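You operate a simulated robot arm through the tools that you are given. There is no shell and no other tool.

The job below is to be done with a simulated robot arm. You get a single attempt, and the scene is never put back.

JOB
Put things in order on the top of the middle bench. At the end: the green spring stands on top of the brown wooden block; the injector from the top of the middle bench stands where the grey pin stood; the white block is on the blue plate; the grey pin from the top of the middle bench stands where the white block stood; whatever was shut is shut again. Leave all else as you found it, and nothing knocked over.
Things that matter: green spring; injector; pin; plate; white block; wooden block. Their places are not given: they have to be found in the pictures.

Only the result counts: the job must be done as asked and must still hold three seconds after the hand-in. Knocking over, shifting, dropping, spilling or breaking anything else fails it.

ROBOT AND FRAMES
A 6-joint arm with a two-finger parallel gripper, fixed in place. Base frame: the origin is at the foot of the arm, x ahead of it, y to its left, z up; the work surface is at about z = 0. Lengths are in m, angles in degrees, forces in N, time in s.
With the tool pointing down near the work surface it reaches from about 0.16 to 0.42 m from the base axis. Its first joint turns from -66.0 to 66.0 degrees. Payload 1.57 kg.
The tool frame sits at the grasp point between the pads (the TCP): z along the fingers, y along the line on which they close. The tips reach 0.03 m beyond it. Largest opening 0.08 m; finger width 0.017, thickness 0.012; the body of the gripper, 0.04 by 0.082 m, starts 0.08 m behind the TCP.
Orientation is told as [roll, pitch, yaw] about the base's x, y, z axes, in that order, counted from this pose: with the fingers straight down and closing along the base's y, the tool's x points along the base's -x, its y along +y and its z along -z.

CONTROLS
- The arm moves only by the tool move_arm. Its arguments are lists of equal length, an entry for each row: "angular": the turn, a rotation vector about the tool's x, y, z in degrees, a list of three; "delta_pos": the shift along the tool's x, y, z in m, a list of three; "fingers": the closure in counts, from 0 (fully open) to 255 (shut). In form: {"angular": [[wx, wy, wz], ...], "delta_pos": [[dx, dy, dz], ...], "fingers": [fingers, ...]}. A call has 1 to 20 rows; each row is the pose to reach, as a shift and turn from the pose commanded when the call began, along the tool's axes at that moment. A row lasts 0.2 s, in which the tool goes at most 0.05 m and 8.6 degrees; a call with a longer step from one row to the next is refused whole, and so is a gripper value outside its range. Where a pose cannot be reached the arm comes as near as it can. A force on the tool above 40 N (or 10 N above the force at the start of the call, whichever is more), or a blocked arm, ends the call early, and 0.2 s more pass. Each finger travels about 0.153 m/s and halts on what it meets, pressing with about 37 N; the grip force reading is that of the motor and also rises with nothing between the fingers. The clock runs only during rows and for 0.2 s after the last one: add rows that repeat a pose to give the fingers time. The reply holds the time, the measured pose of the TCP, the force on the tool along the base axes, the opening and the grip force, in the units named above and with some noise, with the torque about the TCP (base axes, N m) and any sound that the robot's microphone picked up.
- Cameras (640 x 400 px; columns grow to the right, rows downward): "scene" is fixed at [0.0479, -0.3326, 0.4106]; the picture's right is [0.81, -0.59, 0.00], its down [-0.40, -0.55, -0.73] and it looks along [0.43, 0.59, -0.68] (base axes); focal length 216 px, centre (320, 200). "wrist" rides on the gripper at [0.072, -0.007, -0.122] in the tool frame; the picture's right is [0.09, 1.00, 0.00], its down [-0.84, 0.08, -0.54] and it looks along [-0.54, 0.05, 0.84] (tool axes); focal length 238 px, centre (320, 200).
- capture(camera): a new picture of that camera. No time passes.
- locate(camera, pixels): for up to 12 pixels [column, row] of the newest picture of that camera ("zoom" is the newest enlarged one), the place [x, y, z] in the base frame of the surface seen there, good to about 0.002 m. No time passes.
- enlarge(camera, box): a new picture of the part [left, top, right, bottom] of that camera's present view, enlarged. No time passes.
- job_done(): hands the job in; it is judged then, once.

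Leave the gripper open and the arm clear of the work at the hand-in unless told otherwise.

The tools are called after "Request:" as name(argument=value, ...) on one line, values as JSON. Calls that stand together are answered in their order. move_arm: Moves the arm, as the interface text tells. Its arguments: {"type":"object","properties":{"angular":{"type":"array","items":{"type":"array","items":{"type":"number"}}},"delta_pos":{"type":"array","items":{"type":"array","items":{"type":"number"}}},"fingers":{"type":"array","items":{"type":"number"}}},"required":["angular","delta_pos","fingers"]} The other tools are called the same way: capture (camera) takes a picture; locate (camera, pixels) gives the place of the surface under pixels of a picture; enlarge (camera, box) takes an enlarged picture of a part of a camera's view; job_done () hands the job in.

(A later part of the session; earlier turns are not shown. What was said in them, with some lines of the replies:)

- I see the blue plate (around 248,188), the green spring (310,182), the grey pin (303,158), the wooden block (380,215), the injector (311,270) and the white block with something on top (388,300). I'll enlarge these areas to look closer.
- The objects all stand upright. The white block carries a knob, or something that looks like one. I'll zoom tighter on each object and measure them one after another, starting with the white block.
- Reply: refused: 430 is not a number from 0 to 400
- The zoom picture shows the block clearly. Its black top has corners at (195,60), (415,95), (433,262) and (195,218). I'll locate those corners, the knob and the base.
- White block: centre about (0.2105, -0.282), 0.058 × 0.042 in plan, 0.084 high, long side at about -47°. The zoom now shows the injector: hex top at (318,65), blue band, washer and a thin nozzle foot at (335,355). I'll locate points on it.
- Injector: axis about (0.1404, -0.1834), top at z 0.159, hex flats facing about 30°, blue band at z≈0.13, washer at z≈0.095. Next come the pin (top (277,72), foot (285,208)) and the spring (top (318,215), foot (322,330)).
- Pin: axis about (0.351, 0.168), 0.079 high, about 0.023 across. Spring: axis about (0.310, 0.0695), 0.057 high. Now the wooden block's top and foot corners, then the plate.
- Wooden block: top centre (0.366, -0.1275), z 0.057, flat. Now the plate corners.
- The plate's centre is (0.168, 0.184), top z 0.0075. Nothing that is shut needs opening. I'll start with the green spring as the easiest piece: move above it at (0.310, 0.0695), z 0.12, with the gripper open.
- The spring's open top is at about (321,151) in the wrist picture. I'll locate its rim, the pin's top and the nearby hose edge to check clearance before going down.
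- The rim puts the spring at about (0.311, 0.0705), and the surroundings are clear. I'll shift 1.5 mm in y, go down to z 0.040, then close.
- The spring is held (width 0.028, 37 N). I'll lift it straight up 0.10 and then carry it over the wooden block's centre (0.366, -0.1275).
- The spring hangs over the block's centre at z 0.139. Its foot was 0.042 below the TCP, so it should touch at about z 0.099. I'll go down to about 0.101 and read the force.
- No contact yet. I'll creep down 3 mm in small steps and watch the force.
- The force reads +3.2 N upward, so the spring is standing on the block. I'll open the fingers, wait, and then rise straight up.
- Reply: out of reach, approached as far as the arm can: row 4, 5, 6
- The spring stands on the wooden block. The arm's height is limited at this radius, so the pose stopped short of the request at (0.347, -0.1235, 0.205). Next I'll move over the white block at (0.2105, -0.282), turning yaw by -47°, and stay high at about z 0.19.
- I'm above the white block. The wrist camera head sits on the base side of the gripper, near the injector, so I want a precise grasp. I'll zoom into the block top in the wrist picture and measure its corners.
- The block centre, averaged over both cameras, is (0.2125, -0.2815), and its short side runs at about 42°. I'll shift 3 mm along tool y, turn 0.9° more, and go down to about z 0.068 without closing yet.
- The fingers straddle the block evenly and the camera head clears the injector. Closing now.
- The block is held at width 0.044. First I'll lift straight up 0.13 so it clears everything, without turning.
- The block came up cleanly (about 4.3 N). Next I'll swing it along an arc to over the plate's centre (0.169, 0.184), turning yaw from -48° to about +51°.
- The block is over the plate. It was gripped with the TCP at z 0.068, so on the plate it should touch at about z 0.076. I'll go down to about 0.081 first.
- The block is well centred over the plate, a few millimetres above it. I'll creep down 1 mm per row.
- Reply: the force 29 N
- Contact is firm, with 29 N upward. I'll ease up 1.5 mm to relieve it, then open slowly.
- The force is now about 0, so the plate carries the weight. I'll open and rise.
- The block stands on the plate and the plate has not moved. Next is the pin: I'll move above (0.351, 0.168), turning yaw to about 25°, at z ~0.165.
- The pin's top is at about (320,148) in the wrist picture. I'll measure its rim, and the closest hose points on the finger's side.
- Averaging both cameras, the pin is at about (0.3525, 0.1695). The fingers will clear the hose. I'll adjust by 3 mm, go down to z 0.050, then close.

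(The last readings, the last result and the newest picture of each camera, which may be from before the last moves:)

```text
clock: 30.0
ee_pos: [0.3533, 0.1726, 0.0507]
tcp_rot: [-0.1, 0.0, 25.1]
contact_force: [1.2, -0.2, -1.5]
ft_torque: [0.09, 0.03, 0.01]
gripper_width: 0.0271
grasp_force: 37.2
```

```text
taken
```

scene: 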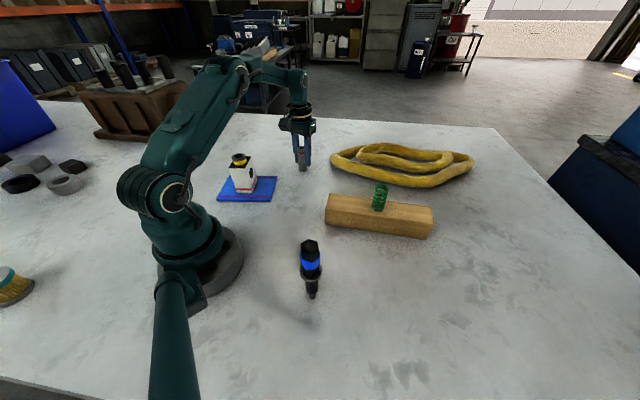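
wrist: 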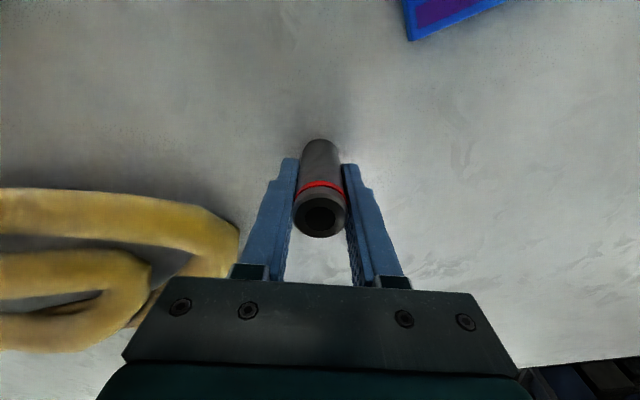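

The pin is held (width 0.027). I'll lift it straight up 0.12.

Request:
move_arm(angular=[[0, 0, 0], [0, 0, 0], [0, 0, 0], [0, 0, 0], [0, 0, 0], [0, 0, 0], [0, 0, 0]], delta_pos=[[0, 0, 0], [0, 0, -0.015], [0, 0, -0.04], [0, 0, -0.07], [0, 0, -0.1], [0, 0, -0.12], [0, 0, -0.12]], fingers=[255, 255, 255, 255, 255, 255, 255])

Request:
capture(camera="scene")

```text
clock: 31.6
ee_pos: [0.3478, 0.1685, 0.1665]
tcp_rot: [0.0, 0.0, 25.1]
contact_force: [-0.1, -0.3, -2.8]
ft_torque: [-0.02, 0.0, 0.0]
gripper_width: 0.027
grasp_force: 37.0
out of reach, approached as far as the arm can: row 6, 7
```

```text
taken
```

scene: 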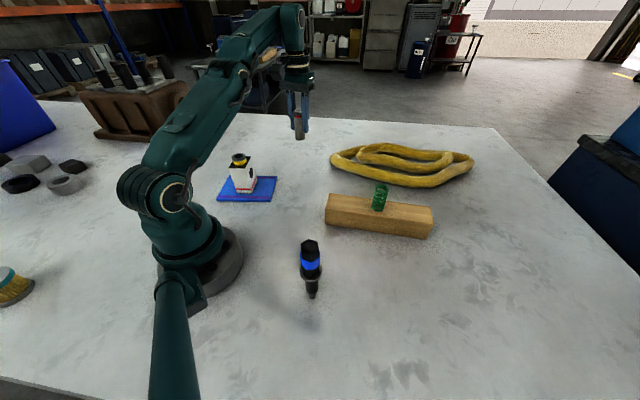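

The pin is up, at the edge of reach: (0.348, 0.1685, 0.167). I'll carry it along an inward arc, away from the spring, to above the white block's old place (0.2125, -0.2815), ending at yaw -85° so that the camera head stays off the injector.

Request:
move_arm(angular=[[0, 0, 7.86], [0, 0, 15.7], [0, 0, 23.6], [0, 0, 31.4], [0, 0, 39.3], [0, 0, 47.1], [0, 0, 55], [0, 0, 62.9], [0, 0, 70.7], [0, 0, 78.6], [0, 0, 86.4], [0, 0, 94.3], [0, 0, 102.1], [0, 0, 110], [0, 0, 110]], delta_pos=[[0.0119, -0.0371, 0], [0.0326, -0.0708, -0.01], [0.0552, -0.1009, -0.02], [0.0783, -0.1282, -0.03], [0.1008, -0.1532, -0.03], [0.1233, -0.1761, -0.03], [0.1453, -0.1981, -0.03], [0.1669, -0.2193, -0.03], [0.1883, -0.2405, -0.03], [0.2095, -0.263, -0.03], [0.2318, -0.2861, -0.03], [0.2562, -0.3091, -0.03], [0.2833, -0.331, -0.03], [0.3135, -0.35, -0.03], [0.3135, -0.35, -0.03]], fingers=[255, 255, 255, 255, 255, 255, 255, 255, 255, 255, 255, 255, 255, 255, 255])

Request:
capture(camera="scene")

Request:
capture(camera="wrist")

```text
clock: 34.8
ee_pos: [0.2142, -0.28, 0.1964]
tcp_rot: [0.0, 0.0, -85.0]
contact_force: [-0.4, 0.4, -2.1]
ft_torque: [0.02, -0.01, 0.01]
gripper_width: 0.0267
grasp_force: 37.2
```

```text
taken
```

scene: 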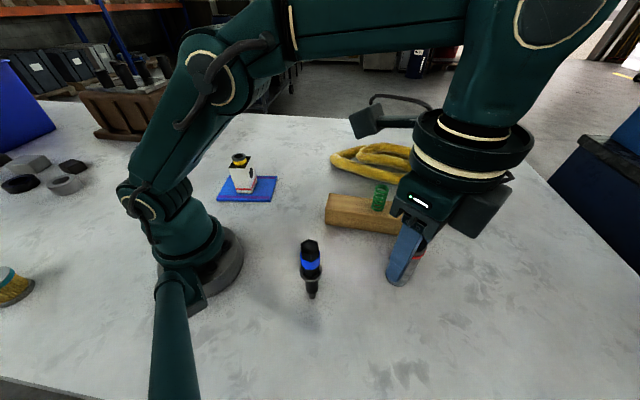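

```text
taken
```

wrist: 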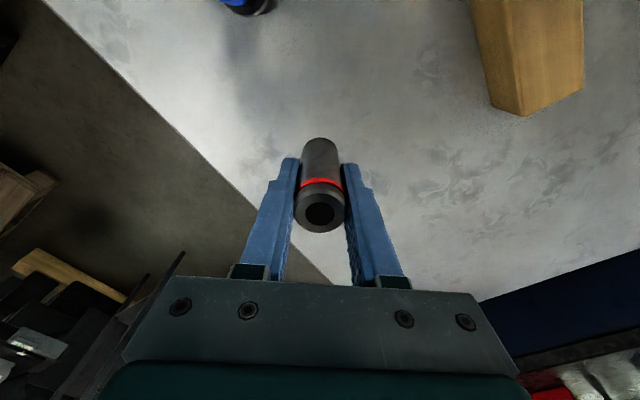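

I'm near the target: (0.2142, -0.280) against (0.2125, -0.2815). In the wrist picture the pin's top moved up slightly, from row 217 to 210, so I'll check whether it slipped or tilted in the grip.

Request:
enlarge(camera="wrist", box=[270, 130, 370, 240])

Request:
locate(camera="wrist", pixels=[[320, 230], [320, 198], [299, 210], [341, 210], [320, 141], [320, 160], [320, 180]])

Request:
enlarge(camera="scene", box=[370, 190, 450, 290])

```text
3.64 times, centred on (320, 185) of wrist
```

zoom: 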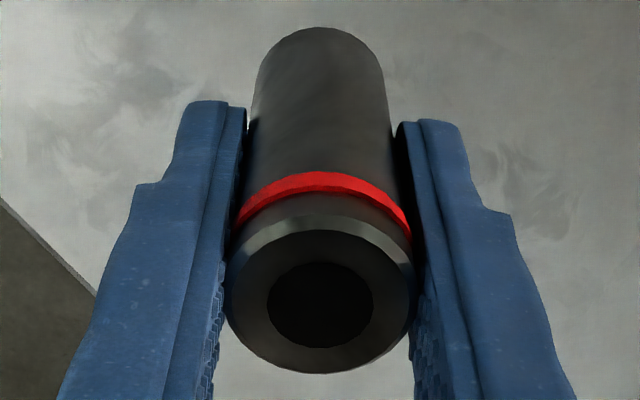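

```text
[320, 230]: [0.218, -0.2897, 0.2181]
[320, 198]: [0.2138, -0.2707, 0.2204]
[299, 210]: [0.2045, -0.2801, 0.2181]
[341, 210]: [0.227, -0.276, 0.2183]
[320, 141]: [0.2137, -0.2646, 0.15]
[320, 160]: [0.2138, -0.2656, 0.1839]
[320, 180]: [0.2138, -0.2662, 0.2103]
```

```text
4.00 times, centred on (410, 240) of scene
```

zoom: 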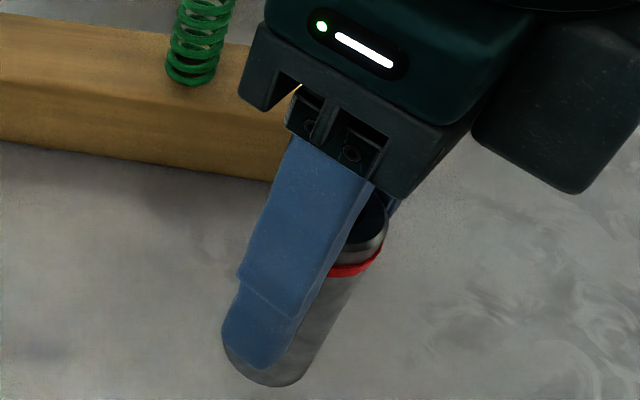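

The pin is upright within about 1.5° but sits some 5 mm lower in the grip, so I expect contact at TCP z ≈ 0.056. I'll correct the position by 2 mm and go down to about z 0.064.

Request:
move_arm(angular=[[0, 0, 0], [0, 0, 0], [0, 0, 0], [0, 0, 0], [0, 0, 0], [0, 0, 0], [0, 0, 0], [0, 0, 0]], delta_pos=[[-0.0014, -0.0018, 0.015], [-0.0014, -0.0018, 0.04], [-0.0014, -0.0018, 0.065], [-0.0014, -0.0018, 0.09], [-0.0014, -0.0018, 0.11], [-0.0014, -0.0018, 0.125], [-0.0014, -0.0018, 0.132], [-0.0014, -0.0018, 0.132]], fingers=[255, 255, 255, 255, 255, 255, 255, 255])

Request:
capture(camera="scene")

Request:
capture(camera="wrist")

Request:
enlarge(camera="scene", box=[350, 270, 430, 330])

```text
clock: 36.6
ee_pos: [0.2103, -0.2827, 0.065]
tcp_rot: [-0.1, 0.0, -85.0]
contact_force: [-0.9, -0.6, -3.2]
ft_torque: [-0.01, 0.01, 0.02]
gripper_width: 0.0269
grasp_force: 36.6
```

```text
taken
```

scene: 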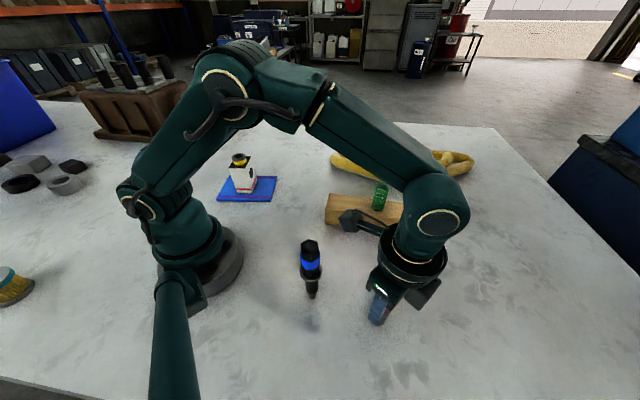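

```text
taken
```

wrist: 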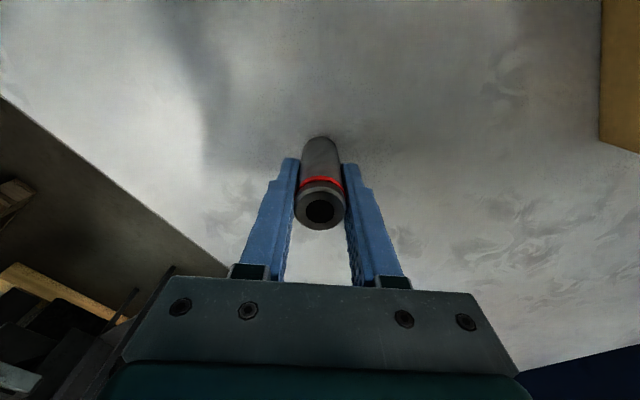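

```text
6.67 times, centred on (390, 300) of scene
```

zoom: 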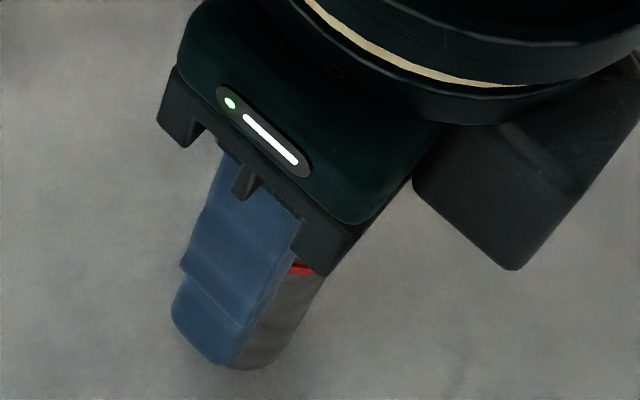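

The view matches, and the camera head is away from the injector. I'll creep down 5 mm at 1 mm per row and read the force.

Request:
move_arm(angular=[[0, 0, 0], [0, 0, 0], [0, 0, 0], [0, 0, 0], [0, 0, 0], [0, 0, 0]], delta_pos=[[0.0, 0, 0.001], [0, 0, 0.002], [0, 0, 0.003], [0, 0, 0.004], [0, 0, 0.005], [0, 0, 0.005]], fingers=[255, 255, 255, 255, 255, 255])

Request:
capture(camera="wrist")

Request:
locate(camera="wrist", pixels=[[320, 227], [320, 196], [299, 208], [341, 208], [320, 141], [320, 160], [320, 178]])

```text
clock: 38.0
ee_pos: [0.2095, -0.2839, 0.0614]
tcp_rot: [-0.1, 0.1, -85.0]
contact_force: [-0.2, -0.2, -2.6]
ft_torque: [0.03, -0.01, -0.02]
gripper_width: 0.0269
grasp_force: 37.4
```

```text
taken
```

wrist: 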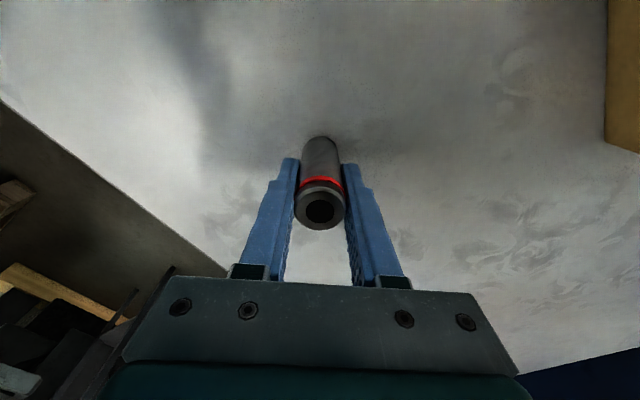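

```text
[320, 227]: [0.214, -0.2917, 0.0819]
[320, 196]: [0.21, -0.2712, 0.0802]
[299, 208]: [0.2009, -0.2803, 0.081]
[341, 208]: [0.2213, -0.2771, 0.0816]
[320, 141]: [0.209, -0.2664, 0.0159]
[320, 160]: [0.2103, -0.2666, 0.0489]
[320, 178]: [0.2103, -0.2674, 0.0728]
```

No contact yet; the pin's top at z 0.081 means about 2 mm remain. I'll also correct about 2 mm in position and creep down 3 mm more.

Request:
move_arm(angular=[[0, 0, 0], [0, 0, 0], [0, 0, 0], [0, 0, 0], [0, 0, 0]], delta_pos=[[0.001, 0.0019, 0], [0.001, 0.0019, 0.001], [0.001, 0.0019, 0.0018], [0.001, 0.0019, 0.0025], [0.001, 0.0019, 0.0025]], fingers=[255, 255, 255, 255, 255])

```text
clock: 39.2
ee_pos: [0.2113, -0.2822, 0.0575]
tcp_rot: [0.0, -0.1, -84.9]
contact_force: [-0.6, 3.3, 7.7]
ft_torque: [0.09, 0.07, 0.02]
gripper_width: 0.0268
grasp_force: 37.5
```

Contact reads +7.7 N, so the pin is on the table. I'll open slowly, wait, and check before rising.

Request:
move_arm(angular=[[0, 0, 0], [0, 0, 0], [0, 0, 0], [0, 0, 0], [0, 0, 0]], delta_pos=[[0, 0, -0.0005], [0, 0, -0.0005], [0, 0, -0.0005], [0, 0, -0.0005], [0, 0, -0.0005]], fingers=[160, 130, 60, 0, 0])

Request:
capture(camera="wrist")

```text
clock: 40.4
ee_pos: [0.2127, -0.2825, 0.0569]
tcp_rot: [-0.1, 0.0, -85.0]
contact_force: [-0.2, -0.7, -0.4]
ft_torque: [-0.03, 0.02, 0.02]
gripper_width: 0.08
grasp_force: 0.1
```

```text
taken
```

wrist: 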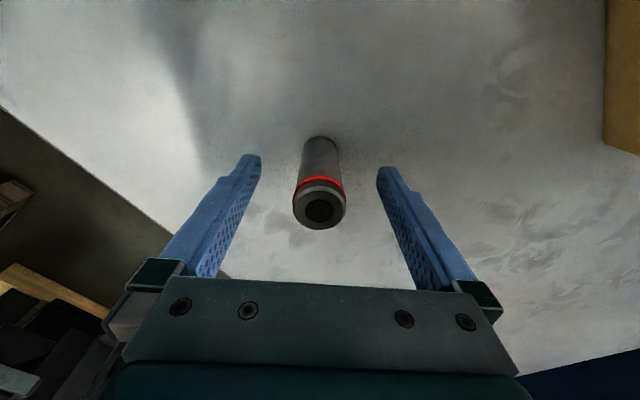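

The pin stands free. I'll rise straight up to z ~0.20.

Request:
move_arm(angular=[[0, 0, 0], [0, 0, 0], [0, 0, 0], [0, 0, 0], [0, 0, 0], [0, 0, 0], [0, 0, 0]], delta_pos=[[0, 0, -0.015], [0, 0, -0.04], [0, 0, -0.065], [0, 0, -0.09], [0, 0, -0.115], [0, 0, -0.14], [0, 0, -0.14]], fingers=[0, 0, 0, 0, 0, 0, 0])

Request:
capture(camera="scene")

Request:
enlarge(camera="scene", box=[360, 250, 420, 320])

```text
clock: 42.0
ee_pos: [0.2102, -0.2829, 0.1982]
tcp_rot: [0.0, 0.1, -84.9]
contact_force: [-1.5, 0.0, 0.6]
ft_torque: [0.03, -0.01, 0.01]
gripper_width: 0.0801
grasp_force: 0.1
```

```text
taken
```

scene: 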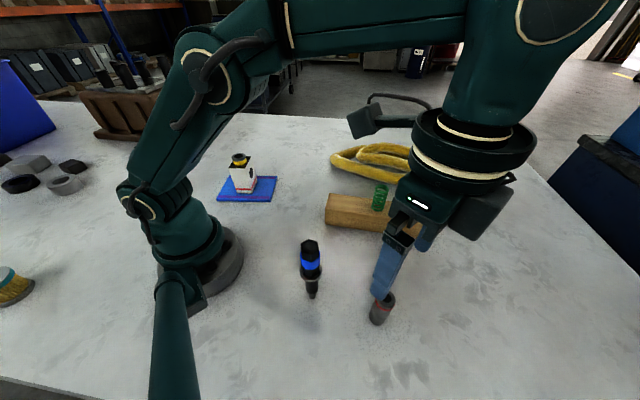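

```text
5.71 times, centred on (390, 285) of scene
```

zoom: 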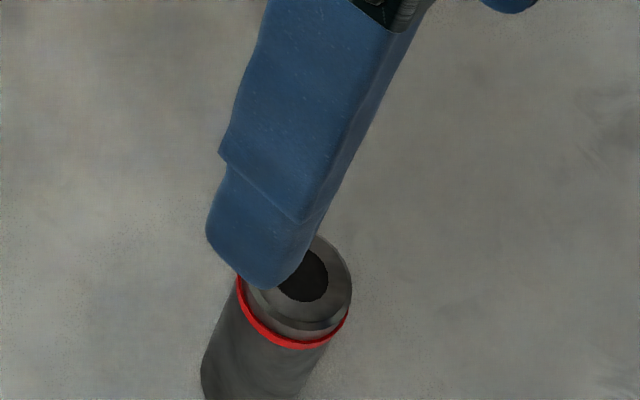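

The pin stands upright at the white block's old place. Now the injector at (0.1404, -0.1834). I'll move above it while rising to z 0.235, with yaw -60° so that the fingers meet the hex flats.

Request:
move_arm(angular=[[0, 0, -4], [0, 0, -8], [0, 0, -12], [0, 0, -16], [0, 0, -20], [0, 0, -25], [0, 0, -25]], delta_pos=[[0.0126, -0.0073, -0.015], [0.0263, -0.0152, -0.037], [0.0526, -0.0304, -0.045], [0.0789, -0.0456, -0.045], [0.0947, -0.0547, -0.042], [0.1052, -0.0608, -0.037], [0.1052, -0.0608, -0.037]], fingers=[0, 0, 0, 0, 0, 0, 0])

Request:
capture(camera="wrist")

Request:
capture(camera="scene")

```text
clock: 43.6
ee_pos: [0.1419, -0.1819, 0.2348]
tcp_rot: [0.0, 0.0, -59.8]
contact_force: [-0.1, 0.5, -0.5]
ft_torque: [-0.01, 0.0, 0.01]
gripper_width: 0.08
grasp_force: 0.2
```

```text
taken
```

wrist: 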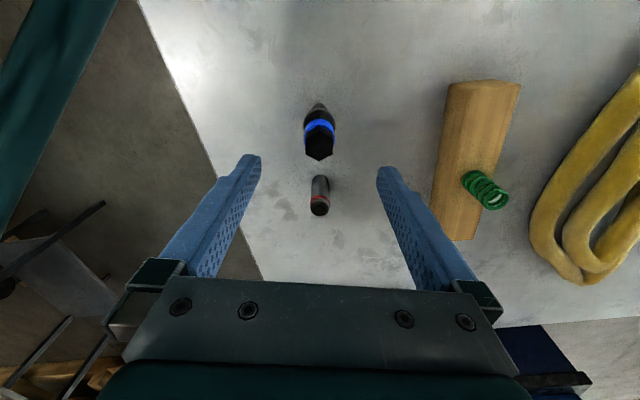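

```text
taken
```

scene: 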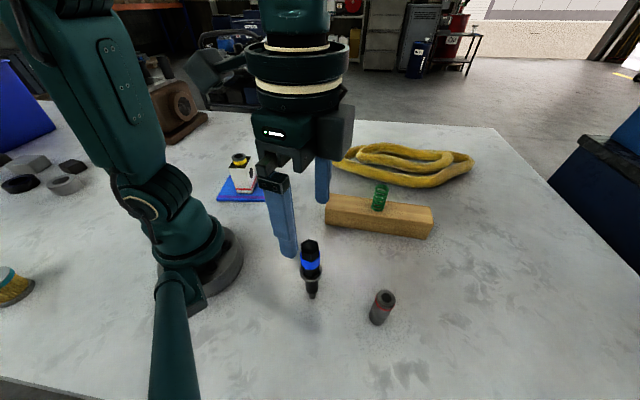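

The injector's hex top is at about (319,145) in the wrist picture. I'll zoom in on it to check its centre and the hex orientation.

Request:
enlarge(camera="wrist", box=[290, 95, 350, 165])

Request:
enlarge(camera="scene", box=[355, 280, 415, 330])

```text
5.71 times, centred on (320, 130) of wrist
```

zoom: 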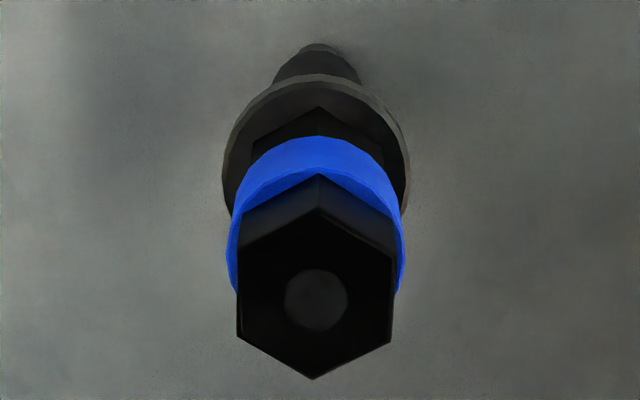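

```text
8.00 times, centred on (385, 305) of scene
```

zoom: 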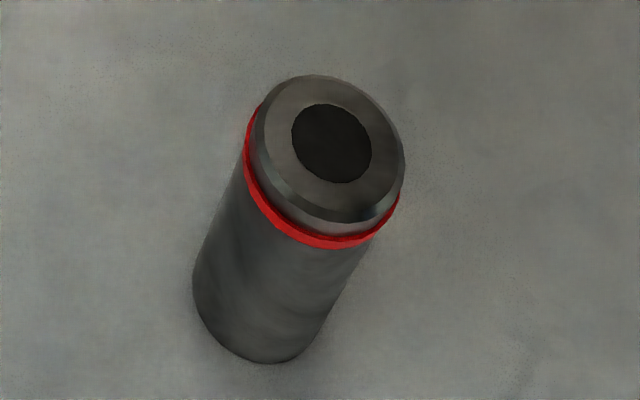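

The hex flats line up with the closing direction. I'll measure the injector's points in the wrist picture, and the pin's rim in the zoom.

Request:
locate(camera="wrist", pixels=[[319.3, 147.5], [306.5, 153], [331.5, 154], [306.5, 139.5], [332, 140], [319.5, 128], [319, 160], [320, 121], [308, 130], [320, 112], [305, 117], [335, 120]])

Request:
locate(camera="zoom", pixels=[[330, 82], [270, 140], [395, 150], [335, 212], [280, 270], [255, 350]])

```text
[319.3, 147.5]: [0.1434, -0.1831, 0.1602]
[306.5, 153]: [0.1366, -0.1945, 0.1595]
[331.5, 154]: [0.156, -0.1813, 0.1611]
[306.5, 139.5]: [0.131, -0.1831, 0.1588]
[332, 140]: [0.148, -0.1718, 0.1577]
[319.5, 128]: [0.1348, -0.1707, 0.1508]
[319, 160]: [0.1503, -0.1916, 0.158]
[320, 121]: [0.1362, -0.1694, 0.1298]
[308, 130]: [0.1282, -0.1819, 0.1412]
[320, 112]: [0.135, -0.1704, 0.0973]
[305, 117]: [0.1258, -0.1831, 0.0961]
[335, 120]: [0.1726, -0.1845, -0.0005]
```

```text
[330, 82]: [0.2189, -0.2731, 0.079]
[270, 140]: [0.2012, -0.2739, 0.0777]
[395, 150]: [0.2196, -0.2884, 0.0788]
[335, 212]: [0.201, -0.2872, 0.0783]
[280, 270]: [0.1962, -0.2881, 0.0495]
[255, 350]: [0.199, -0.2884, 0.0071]
```

The pin now stands at (0.210, -0.281) by the scene camera, where the same camera put the white block at (0.2106, -0.282), so that match is very good. The injector's axis, averaged, is (0.1418, -0.1833). I'll shift 1.4 mm, go down to z 0.131 at the blue band with the tips above the washer, and close gently.

Request:
move_arm(angular=[[0, 0, 0], [0, 0, 0], [0, 0, 0], [0, 0, 0], [0, 0, 0], [0, 0, 0]], delta_pos=[[-0.0012, -0.0007, 0.01], [-0.0012, -0.0007, 0.035], [-0.0012, -0.0007, 0.06], [-0.0012, -0.0007, 0.085], [-0.0012, -0.0007, 0.104], [-0.0012, -0.0007, 0.104]], fingers=[0, 0, 0, 0, 0, 0])

Request:
capture(camera="wrist")

Request:
enlarge(camera="scene", box=[260, 210, 370, 310])

```text
clock: 45.0
ee_pos: [0.1407, -0.1835, 0.129]
tcp_rot: [0.0, 0.0, -59.9]
contact_force: [-0.3, 0.6, 0.4]
ft_torque: [0.0, 0.02, -0.01]
gripper_width: 0.0798
grasp_force: 0.0
```

```text
taken
```

wrist: 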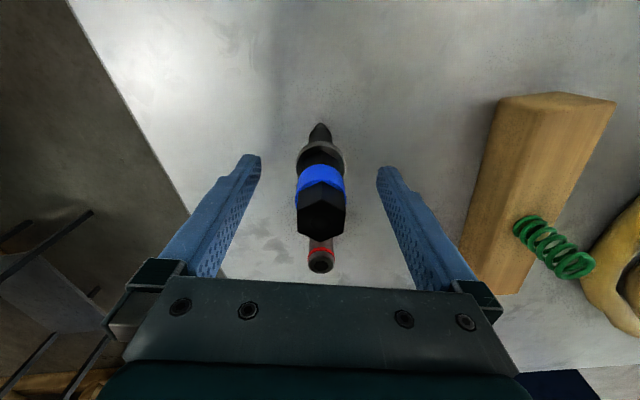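

```text
4.00 times, centred on (315, 260) of scene
```

zoom: 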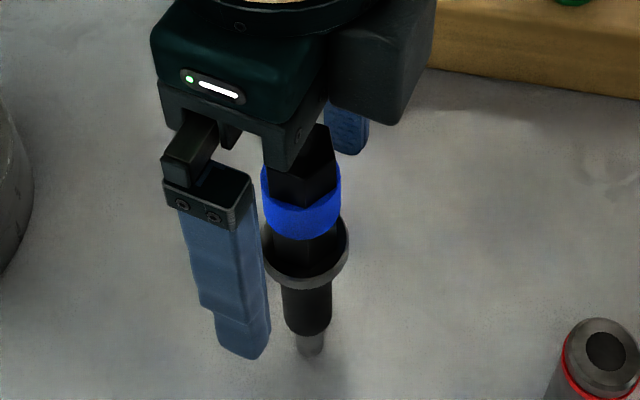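

The injector is centred between the fingers. I'll close in small steps.

Request:
move_arm(angular=[[0, 0, 0], [0, 0, 0], [0, 0, 0], [0, 0, 0], [0, 0, 0], [0, 0, 0], [0, 0, 0], [0, 0, 0], [0, 0, 0], [0, 0, 0]], delta_pos=[[0, 0, 0], [0, 0, 0], [0, 0, 0], [0, 0, 0], [0, 0, 0], [0, 0, 0], [0, 0, 0], [0, 0, 0], [0, 0, 0], [0, 0, 0]], fingers=[60, 110, 135, 145, 155, 165, 175, 185, 255, 255])

Request:
capture(camera="wrist")

Request:
enlarge(camera="scene", box=[260, 210, 370, 310])

```text
clock: 47.2
ee_pos: [0.14, -0.182, 0.1312]
tcp_rot: [0.1, 0.0, -59.8]
contact_force: [0.0, 0.7, 2.9]
ft_torque: [0.06, -0.03, -0.02]
gripper_width: 0.0235
grasp_force: 35.9
```

```text
taken
```

wrist: 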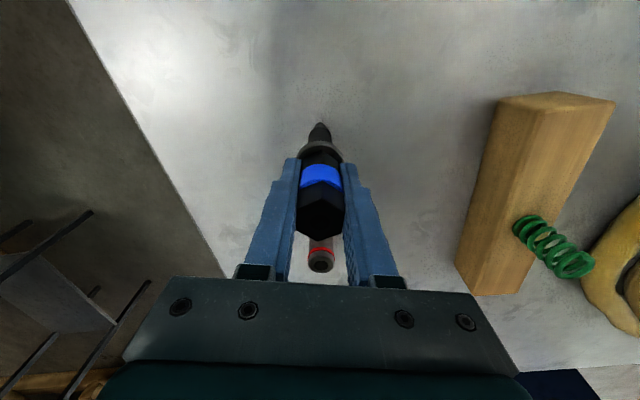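

```text
4.00 times, centred on (315, 260) of scene
```

zoom: 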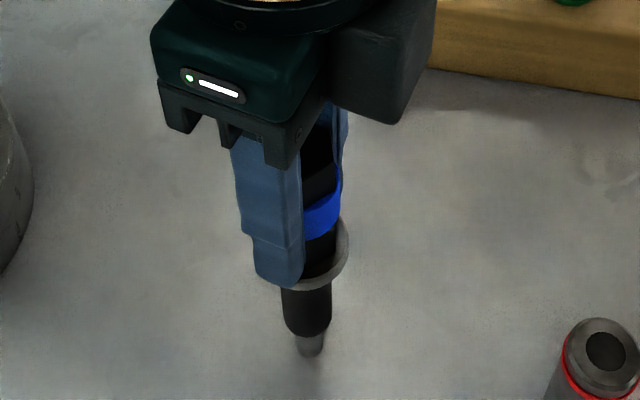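

The injector is held (width 0.0235). I'll lift slowly by 0.03 first and check for slip.

Request:
move_arm(angular=[[0, 0, 0], [0, 0, 0], [0, 0, 0], [0, 0, 0], [0, 0, 0]], delta_pos=[[0, 0, 0], [0, 0, -0.006], [0, 0, -0.016], [0, 0, -0.03], [0, 0, -0.03]], fingers=[255, 255, 255, 255, 255])

Request:
capture(camera="wrist")

Request:
enlarge(camera="scene", box=[260, 210, 370, 310])

Request:
locate(camera="wrist", pixels=[[321, 210], [308, 205], [334, 205], [321, 225], [320, 142], [320, 128], [320, 170]])

```text
clock: 48.4
ee_pos: [0.1417, -0.1839, 0.1606]
tcp_rot: [0.0, 0.0, -59.9]
contact_force: [0.9, -0.4, -3.2]
ft_torque: [-0.03, 0.04, 0.0]
gripper_width: 0.024
grasp_force: 35.6
```

```text
taken
```

wrist: 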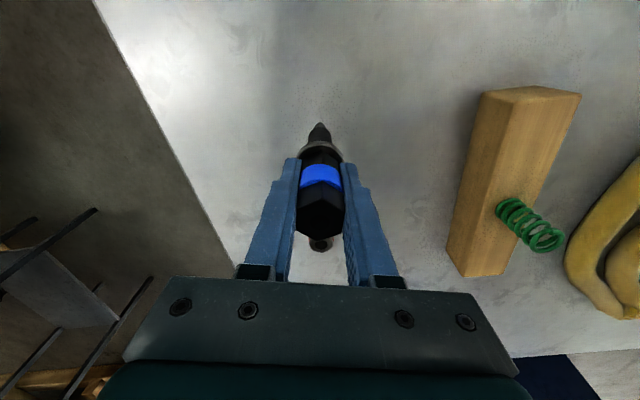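

```text
4.00 times, centred on (315, 260) of scene
```

zoom: 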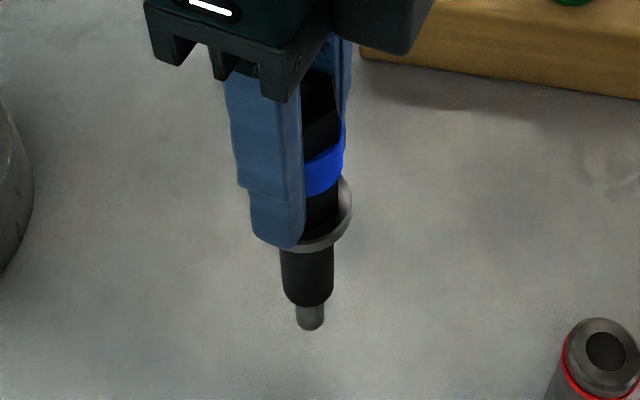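

```text
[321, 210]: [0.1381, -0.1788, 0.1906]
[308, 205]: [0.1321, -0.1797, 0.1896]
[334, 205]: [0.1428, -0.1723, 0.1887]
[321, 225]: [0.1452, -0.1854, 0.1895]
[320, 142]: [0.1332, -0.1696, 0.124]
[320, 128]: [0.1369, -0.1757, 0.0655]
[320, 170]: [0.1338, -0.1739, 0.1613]
```

There is no slip: the injector's top is still 0.029 above the TCP, so its foot is about 0.130 below. I'll carry it at a small radius with its foot at about z 0.09, then out to over the pin's old place (0.3525, 0.1695).

Request:
move_arm(angular=[[0, 0, -5.4], [0, 0, -10.7], [0, 0, -16.1], [0, 0, -21.4], [0, 0, -26.8], [0, 0, -32.1], [0, 0, -37.5], [0, 0, -42.9], [0, 0, -48.2], [0, 0, -53.6], [0, 0, -58.9], [0, 0, -61.6], [0, 0, -64.3], [0, 0, -67], [0, 0, -69.6], [0, 0, -72.3], [0, 0, -75], [0, 0, -75]], delta_pos=[[0.004, 0.0222, -0.01], [0.0101, 0.0439, -0.025], [0.0175, 0.0653, -0.04], [0.0261, 0.0864, -0.055], [0.0359, 0.1074, -0.06], [0.0473, 0.1282, -0.06], [0.0595, 0.1495, -0.06], [0.0728, 0.1715, -0.06], [0.0868, 0.196, -0.06], [0.1018, 0.224, -0.06], [0.1189, 0.2566, -0.055], [0.1295, 0.2744, -0.05], [0.14, 0.2921, -0.04], [0.1535, 0.3095, -0.03], [0.1669, 0.3269, -0.02], [0.1833, 0.3431, -0.01], [0.1997, 0.3593, 0], [0.1997, 0.3593, 0]], fingers=[255, 255, 255, 255, 255, 255, 255, 255, 255, 255, 255, 255, 255, 255, 255, 255, 255, 255])

Request:
capture(camera="scene")

Request:
capture(camera="wrist")

Request:
enlarge(camera="scene", box=[260, 90, 340, 180])

```text
clock: 52.2
ee_pos: [0.3513, 0.1674, 0.1598]
tcp_rot: [0.0, 0.1, 15.2]
contact_force: [0.1, -0.4, -4.2]
ft_torque: [-0.02, 0.0, 0.0]
gripper_width: 0.0238
grasp_force: 36.1
```

```text
taken
```

scene: 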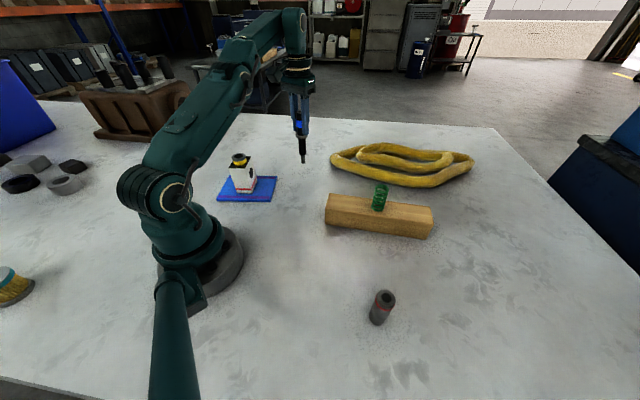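

```text
taken
```

wrist: 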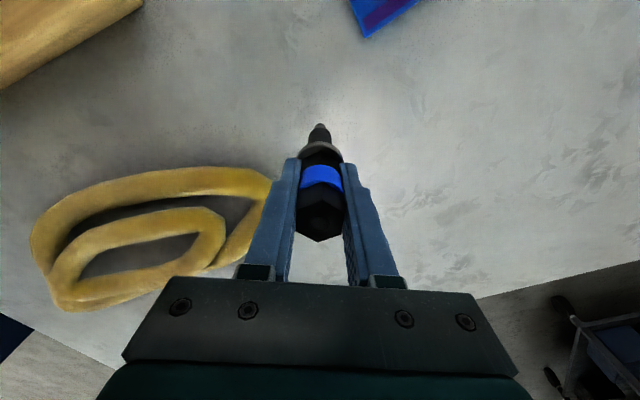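

```text
4.44 times, centred on (300, 135) of scene
```

zoom: 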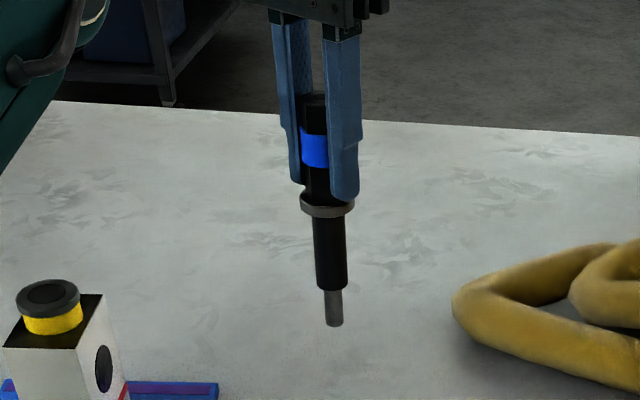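

The injector hangs over the pin's old place with its foot at about z 0.03. Before lowering I'll check that it is still vertical in the grip.

Request:
enlarge(camera="wrist", box=[270, 115, 370, 245])

Request:
locate(camera="wrist", pixels=[[320, 215], [310, 205], [333, 205], [320, 235], [320, 175], [320, 144], [319, 136], [319, 127], [305, 150], [336, 150]])

```text
3.08 times, centred on (320, 180) of wrist
```

zoom: 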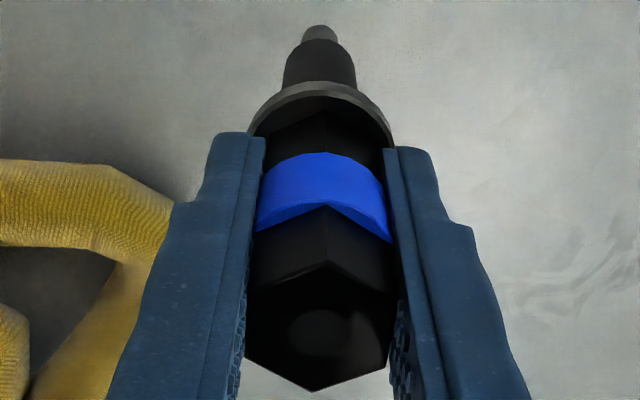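

```text
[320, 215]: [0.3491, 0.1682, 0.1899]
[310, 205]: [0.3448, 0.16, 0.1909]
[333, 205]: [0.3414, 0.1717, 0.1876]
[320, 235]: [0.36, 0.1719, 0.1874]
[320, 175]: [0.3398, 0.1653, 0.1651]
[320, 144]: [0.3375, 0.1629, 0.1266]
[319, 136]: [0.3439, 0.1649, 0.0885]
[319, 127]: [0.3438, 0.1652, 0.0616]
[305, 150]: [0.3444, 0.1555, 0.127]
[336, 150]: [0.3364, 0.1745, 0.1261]
```

The injector is vertical within about 1° and has not slipped. I'll adjust by 2 mm to (0.3525, 0.1695) and lower to about 0.134, expecting contact at about 0.130.

Request:
move_arm(angular=[[0, 0, 0], [0, 0, 0], [0, 0, 0], [0, 0, 0], [0, 0, 0], [0, 0, 0]], delta_pos=[[-0.0018, 0.0017, 0.004], [-0.0018, 0.0017, 0.01], [-0.0018, 0.0017, 0.016], [-0.0018, 0.0017, 0.022], [-0.0018, 0.0017, 0.0255], [-0.0018, 0.0017, 0.0255]], fingers=[255, 255, 255, 255, 255, 255])

Request:
enlarge(camera="scene", box=[270, 110, 340, 180])

```text
clock: 53.6
ee_pos: [0.3543, 0.1718, 0.1356]
tcp_rot: [0.1, -0.1, 15.1]
contact_force: [1.2, 0.6, -2.1]
ft_torque: [0.02, 0.0, 0.01]
gripper_width: 0.0235
grasp_force: 35.3
```

```text
5.71 times, centred on (305, 145) of scene
```

zoom: 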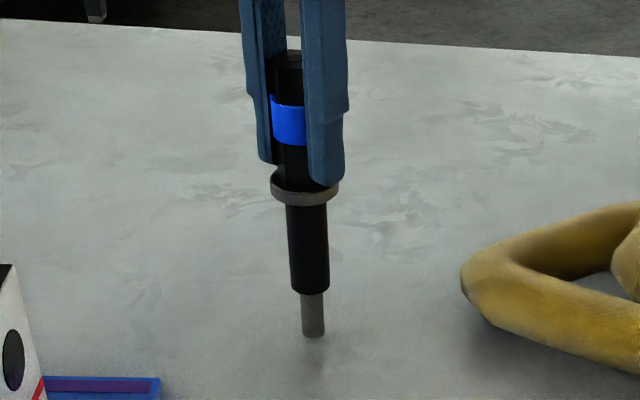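

Still free. I'll creep down at 1 mm per row, 4 mm in all, and read the force.

Request:
move_arm(angular=[[0, 0, 0], [0, 0, 0], [0, 0, 0], [0, 0, 0], [0, 0, 0]], delta_pos=[[0.001, -0.001, 0.001], [0.001, -0.001, 0.002], [0.001, -0.001, 0.003], [0.001, -0.001, 0.0035], [0.001, -0.001, 0.0035]], fingers=[255, 255, 255, 255, 255])

Request:
locate(camera="zoom", pixels=[[313, 332], [312, 300], [308, 260], [305, 200], [288, 58]])

```text
clock: 54.8
ee_pos: [0.3535, 0.1698, 0.1326]
tcp_rot: [0.0, 0.0, 15.1]
contact_force: [0.0, 0.0, -3.6]
ft_torque: [0.01, -0.01, -0.03]
gripper_width: 0.0234
grasp_force: 35.2
```

```text
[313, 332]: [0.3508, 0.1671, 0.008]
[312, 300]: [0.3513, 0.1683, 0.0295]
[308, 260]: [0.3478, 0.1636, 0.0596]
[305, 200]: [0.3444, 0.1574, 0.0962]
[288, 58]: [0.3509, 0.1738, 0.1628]
```

No contact at z 0.1326. I'll creep another 2 mm.

Request:
move_arm(angular=[[0, 0, 0], [0, 0, 0], [0, 0, 0], [0, 0, 0]], delta_pos=[[0, 0, 0.0007], [0, 0, 0.0014], [0, 0, 0.002], [0, 0, 0.002]], fingers=[255, 255, 255, 255])

Request:
enlarge(camera="scene", box=[285, 140, 325, 180])

```text
clock: 55.8
ee_pos: [0.3519, 0.1707, 0.1305]
tcp_rot: [0.0, -0.1, 15.1]
contact_force: [-4.4, -2.8, 20.5]
ft_torque: [-0.35, 0.69, 0.02]
gripper_width: 0.0237
grasp_force: 36.1
```

```text
10.00 times, centred on (305, 160) of scene
```

zoom: 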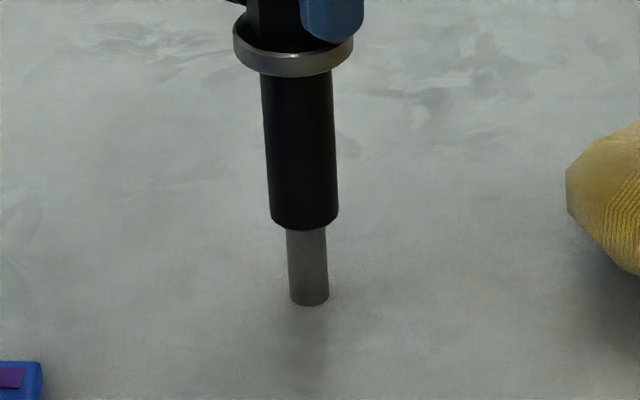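

Contact is made but at 20 N, with some side force. I'll ease up 0.8 mm to relieve it before releasing.

Request:
move_arm(angular=[[0, 0, 0], [0, 0, 0], [0, 0, 0]], delta_pos=[[0, 0, -0.0004], [0, 0, -0.0008], [0, 0, -0.0008]], fingers=[255, 255, 255])

Request:
capture(camera="wrist")

Request:
enlarge(camera="wrist", box=[270, 115, 370, 245])

Request:
enlarge(camera="scene", box=[270, 110, 340, 180])

```text
clock: 56.6
ee_pos: [0.3539, 0.17, 0.1309]
tcp_rot: [0.1, -0.1, 15.1]
contact_force: [-4.1, -2.0, 19.2]
ft_torque: [-0.25, 0.37, -0.03]
gripper_width: 0.0237
grasp_force: 35.5
```

```text
taken
```

wrist: 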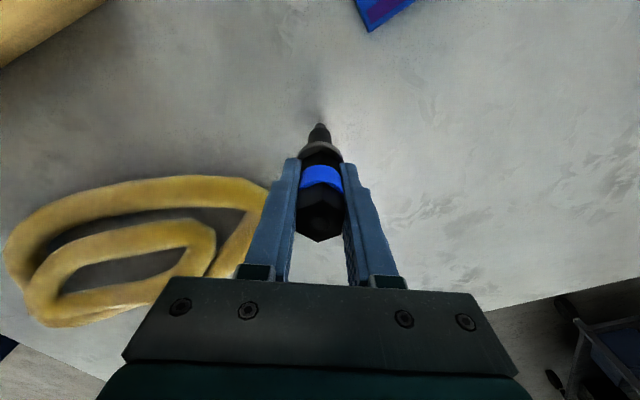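

```text
3.08 times, centred on (320, 180) of wrist
```

zoom: 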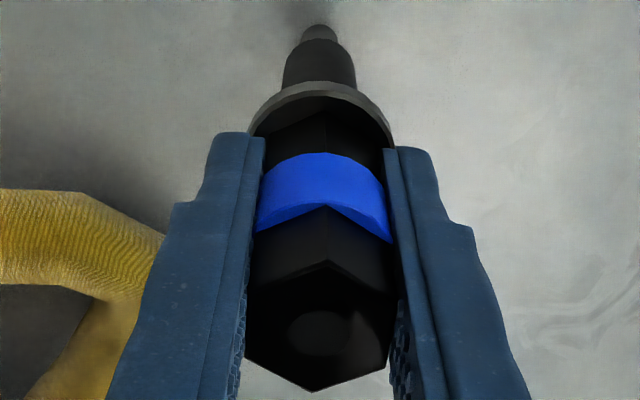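

```text
5.71 times, centred on (305, 145) of scene
```

zoom: 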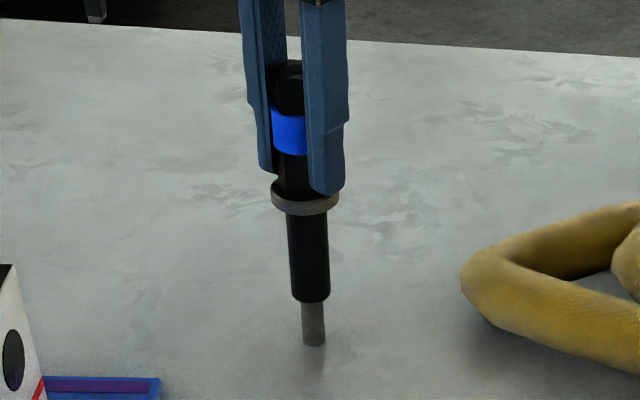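

Still 19 N. I'll ease up in further small steps.

Request:
move_arm(angular=[[0, 0, 0], [0, 0, 0]], delta_pos=[[0, 0, -0.0004], [0, 0, -0.0007]], fingers=[255, 255])

```text
clock: 57.2
ee_pos: [0.3539, 0.1698, 0.1307]
tcp_rot: [0.0, -0.1, 15.2]
contact_force: [0.8, 0.1, 2.0]
ft_torque: [0.09, -0.25, 0.01]
gripper_width: 0.0237
grasp_force: 35.0
```

The force is now +2 N with negligible side force, and the foot is on the table. I'll open gradually.

Request:
move_arm(angular=[[0, 0, 0], [0, 0, 0], [0, 0, 0], [0, 0, 0], [0, 0, 0], [0, 0, 0], [0, 0, 0]], delta_pos=[[0, 0, 0], [0, 0, 0], [0, 0, 0], [0, 0, 0], [0, 0, 0], [0, 0, 0], [0, 0, 0]], fingers=[172, 164, 150, 110, 50, 0, 0])

Request:
capture(camera="wrist")

Request:
enlarge(camera="scene", box=[270, 110, 340, 180])

```text
clock: 58.8
ee_pos: [0.3535, 0.1698, 0.1311]
tcp_rot: [0.0, 0.0, 15.0]
contact_force: [0.1, 0.3, -0.1]
ft_torque: [-0.02, 0.0, 0.01]
gripper_width: 0.0799
grasp_force: 0.1
```

```text
taken
```

wrist: 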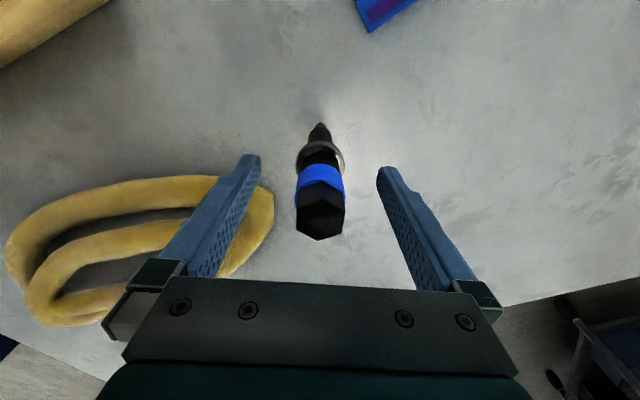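

```text
5.71 times, centred on (305, 145) of scene
```

zoom: 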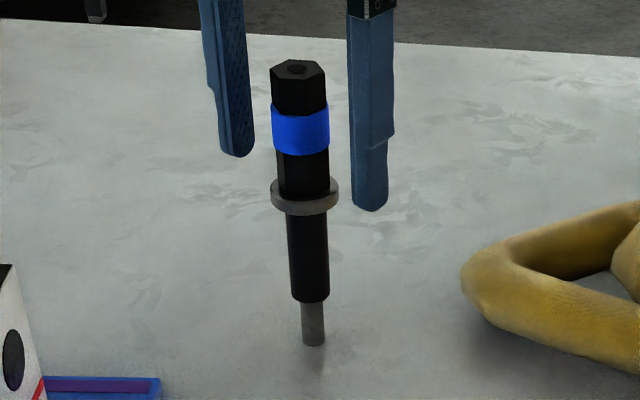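

The injector stands upright and free. Straight up is out of reach here, so I'll back out horizontally along tool +x (toward the base), with the fingers passing either side of it. After 0.07 m, well clear of it, I'll rise.

Request:
move_arm(angular=[[0, 0, 0], [0, 0, 0], [0, 0, 0], [0, 0, 0], [0, 0, 0], [0, 0, 0], [0, 0, 0], [0, 0, 0], [0, 0, 0], [0, 0, 0]], delta_pos=[[0, 0, -0.005], [0.01, 0, -0.01], [0.025, 0, -0.01], [0.04, 0, -0.01], [0.055, 0, -0.01], [0.07, 0, -0.01], [0.07, 0, -0.03], [0.07, 0, -0.06], [0.07, 0, -0.09], [0.07, 0, -0.09]], fingers=[0, 0, 0, 0, 0, 0, 0, 0, 0, 0])

Request:
capture(camera="scene")

```text
clock: 61.0
ee_pos: [0.2861, 0.1508, 0.2228]
tcp_rot: [0.0, 0.0, 15.1]
contact_force: [0.0, 0.8, 0.2]
ft_torque: [0.03, 0.0, 0.0]
gripper_width: 0.08
grasp_force: 0.0
```

```text
taken
```

scene: 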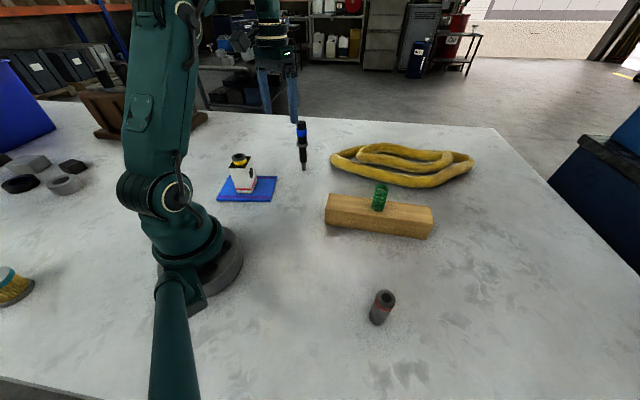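

Everything stands. I'll return the arm to about its starting pose and check each item closely.

Request:
move_arm(angular=[[0, 0, 3.7], [0, 0, 7.5], [0, 0, 11.3], [0, 0, 15.1], [0, 0, 15.1]], delta_pos=[[0.0118, -0.0301, -0.006], [0.0235, -0.0602, -0.012], [0.0353, -0.0903, -0.018], [0.0471, -0.1204, -0.024], [0.0471, -0.1204, -0.024]], fingers=[0, 0, 0, 0, 0])

Request:
capture(camera="scene")

Request:
enlarge(camera="scene", box=[205, 110, 335, 210])

Request:
locate(camera="zoom", pixels=[[471, 300], [472, 270], [470, 230], [477, 165], [180, 290], [180, 190], [165, 185]])

Request:
enlarge(camera="scene", box=[315, 170, 445, 250])

Request:
enlarge(camera="scene", box=[355, 280, 415, 330])

```text
clock: 62.2
ee_pos: [0.2715, 0.0216, 0.2435]
tcp_rot: [0.0, 0.0, 0.0]
contact_force: [-0.1, -0.2, 0.1]
ft_torque: [-0.05, 0.03, -0.03]
gripper_width: 0.08
grasp_force: 0.1
```

```text
taken
```

scene: 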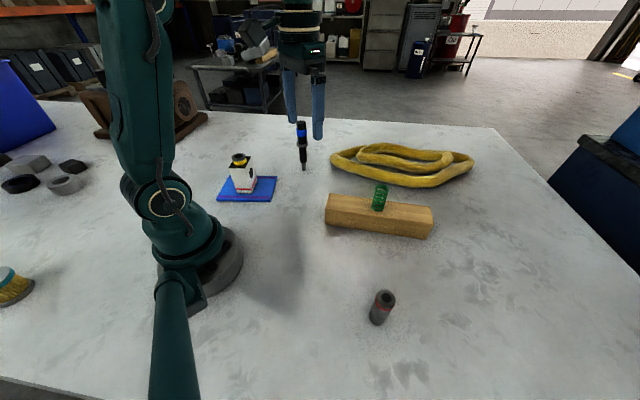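

```text
4.00 times, centred on (270, 160) of scene
```

zoom: 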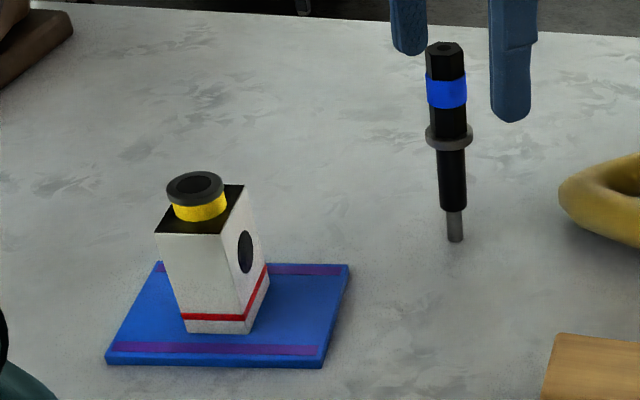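

```text
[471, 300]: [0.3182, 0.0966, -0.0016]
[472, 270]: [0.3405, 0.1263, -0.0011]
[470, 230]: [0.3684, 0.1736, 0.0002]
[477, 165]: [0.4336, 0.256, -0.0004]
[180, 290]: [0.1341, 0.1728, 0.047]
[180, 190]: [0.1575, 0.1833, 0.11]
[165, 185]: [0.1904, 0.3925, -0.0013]
```

```text
4.92 times, centred on (380, 210) of scene
```

zoom: 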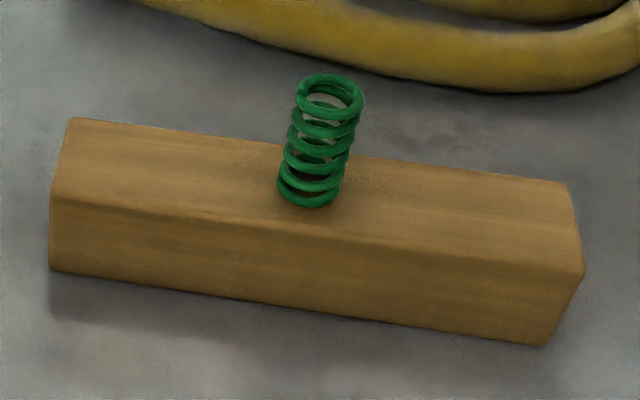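

```text
8.00 times, centred on (385, 305) of scene
```

zoom: 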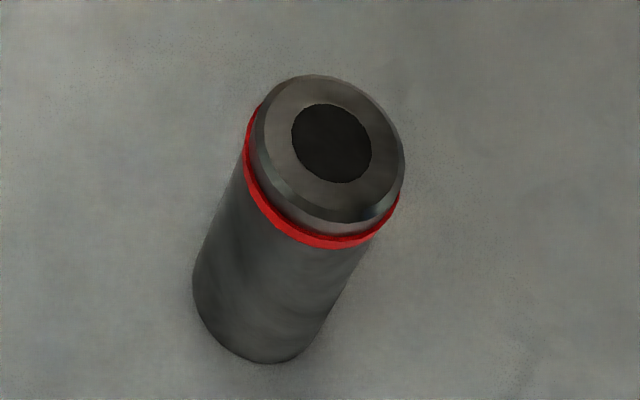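

Everything matches the request:
- **Spring:** stands on the wooden block.
- **White block:** on the plate.
- **Pin:** at the white block's old place.
- **Injector:** at the pin's old place; its foot at pixel (303.5,169) matches the pin's old foot at (304,169).

Nothing else moved, nothing was opened, and the gripper is open and clear of the work. I'll hand the job in.

Request:
job_done()

```text
The job is handed in.
```

I've handed the job in with everything placed as you asked; no verdict has come back yet. The last pictures showed:

- **Green spring:** stands upright near the middle of the brown wooden block.
- **White block:** stands on the blue plate near its centre, and the plate has not moved.
- **Grey pin:** stands where the white block stood, within about 1 mm by the scene camera.
- **Injector:** stands upright where the grey pin stood; its foot is within a pixel of the pin's old foot in the scene picture.

I found nothing on the bench that had to be opened, so there was nothing to shut again. Nothing was knocked over, and I saw nothing else shifted. I left the arm near its starting pose with the gripper open.
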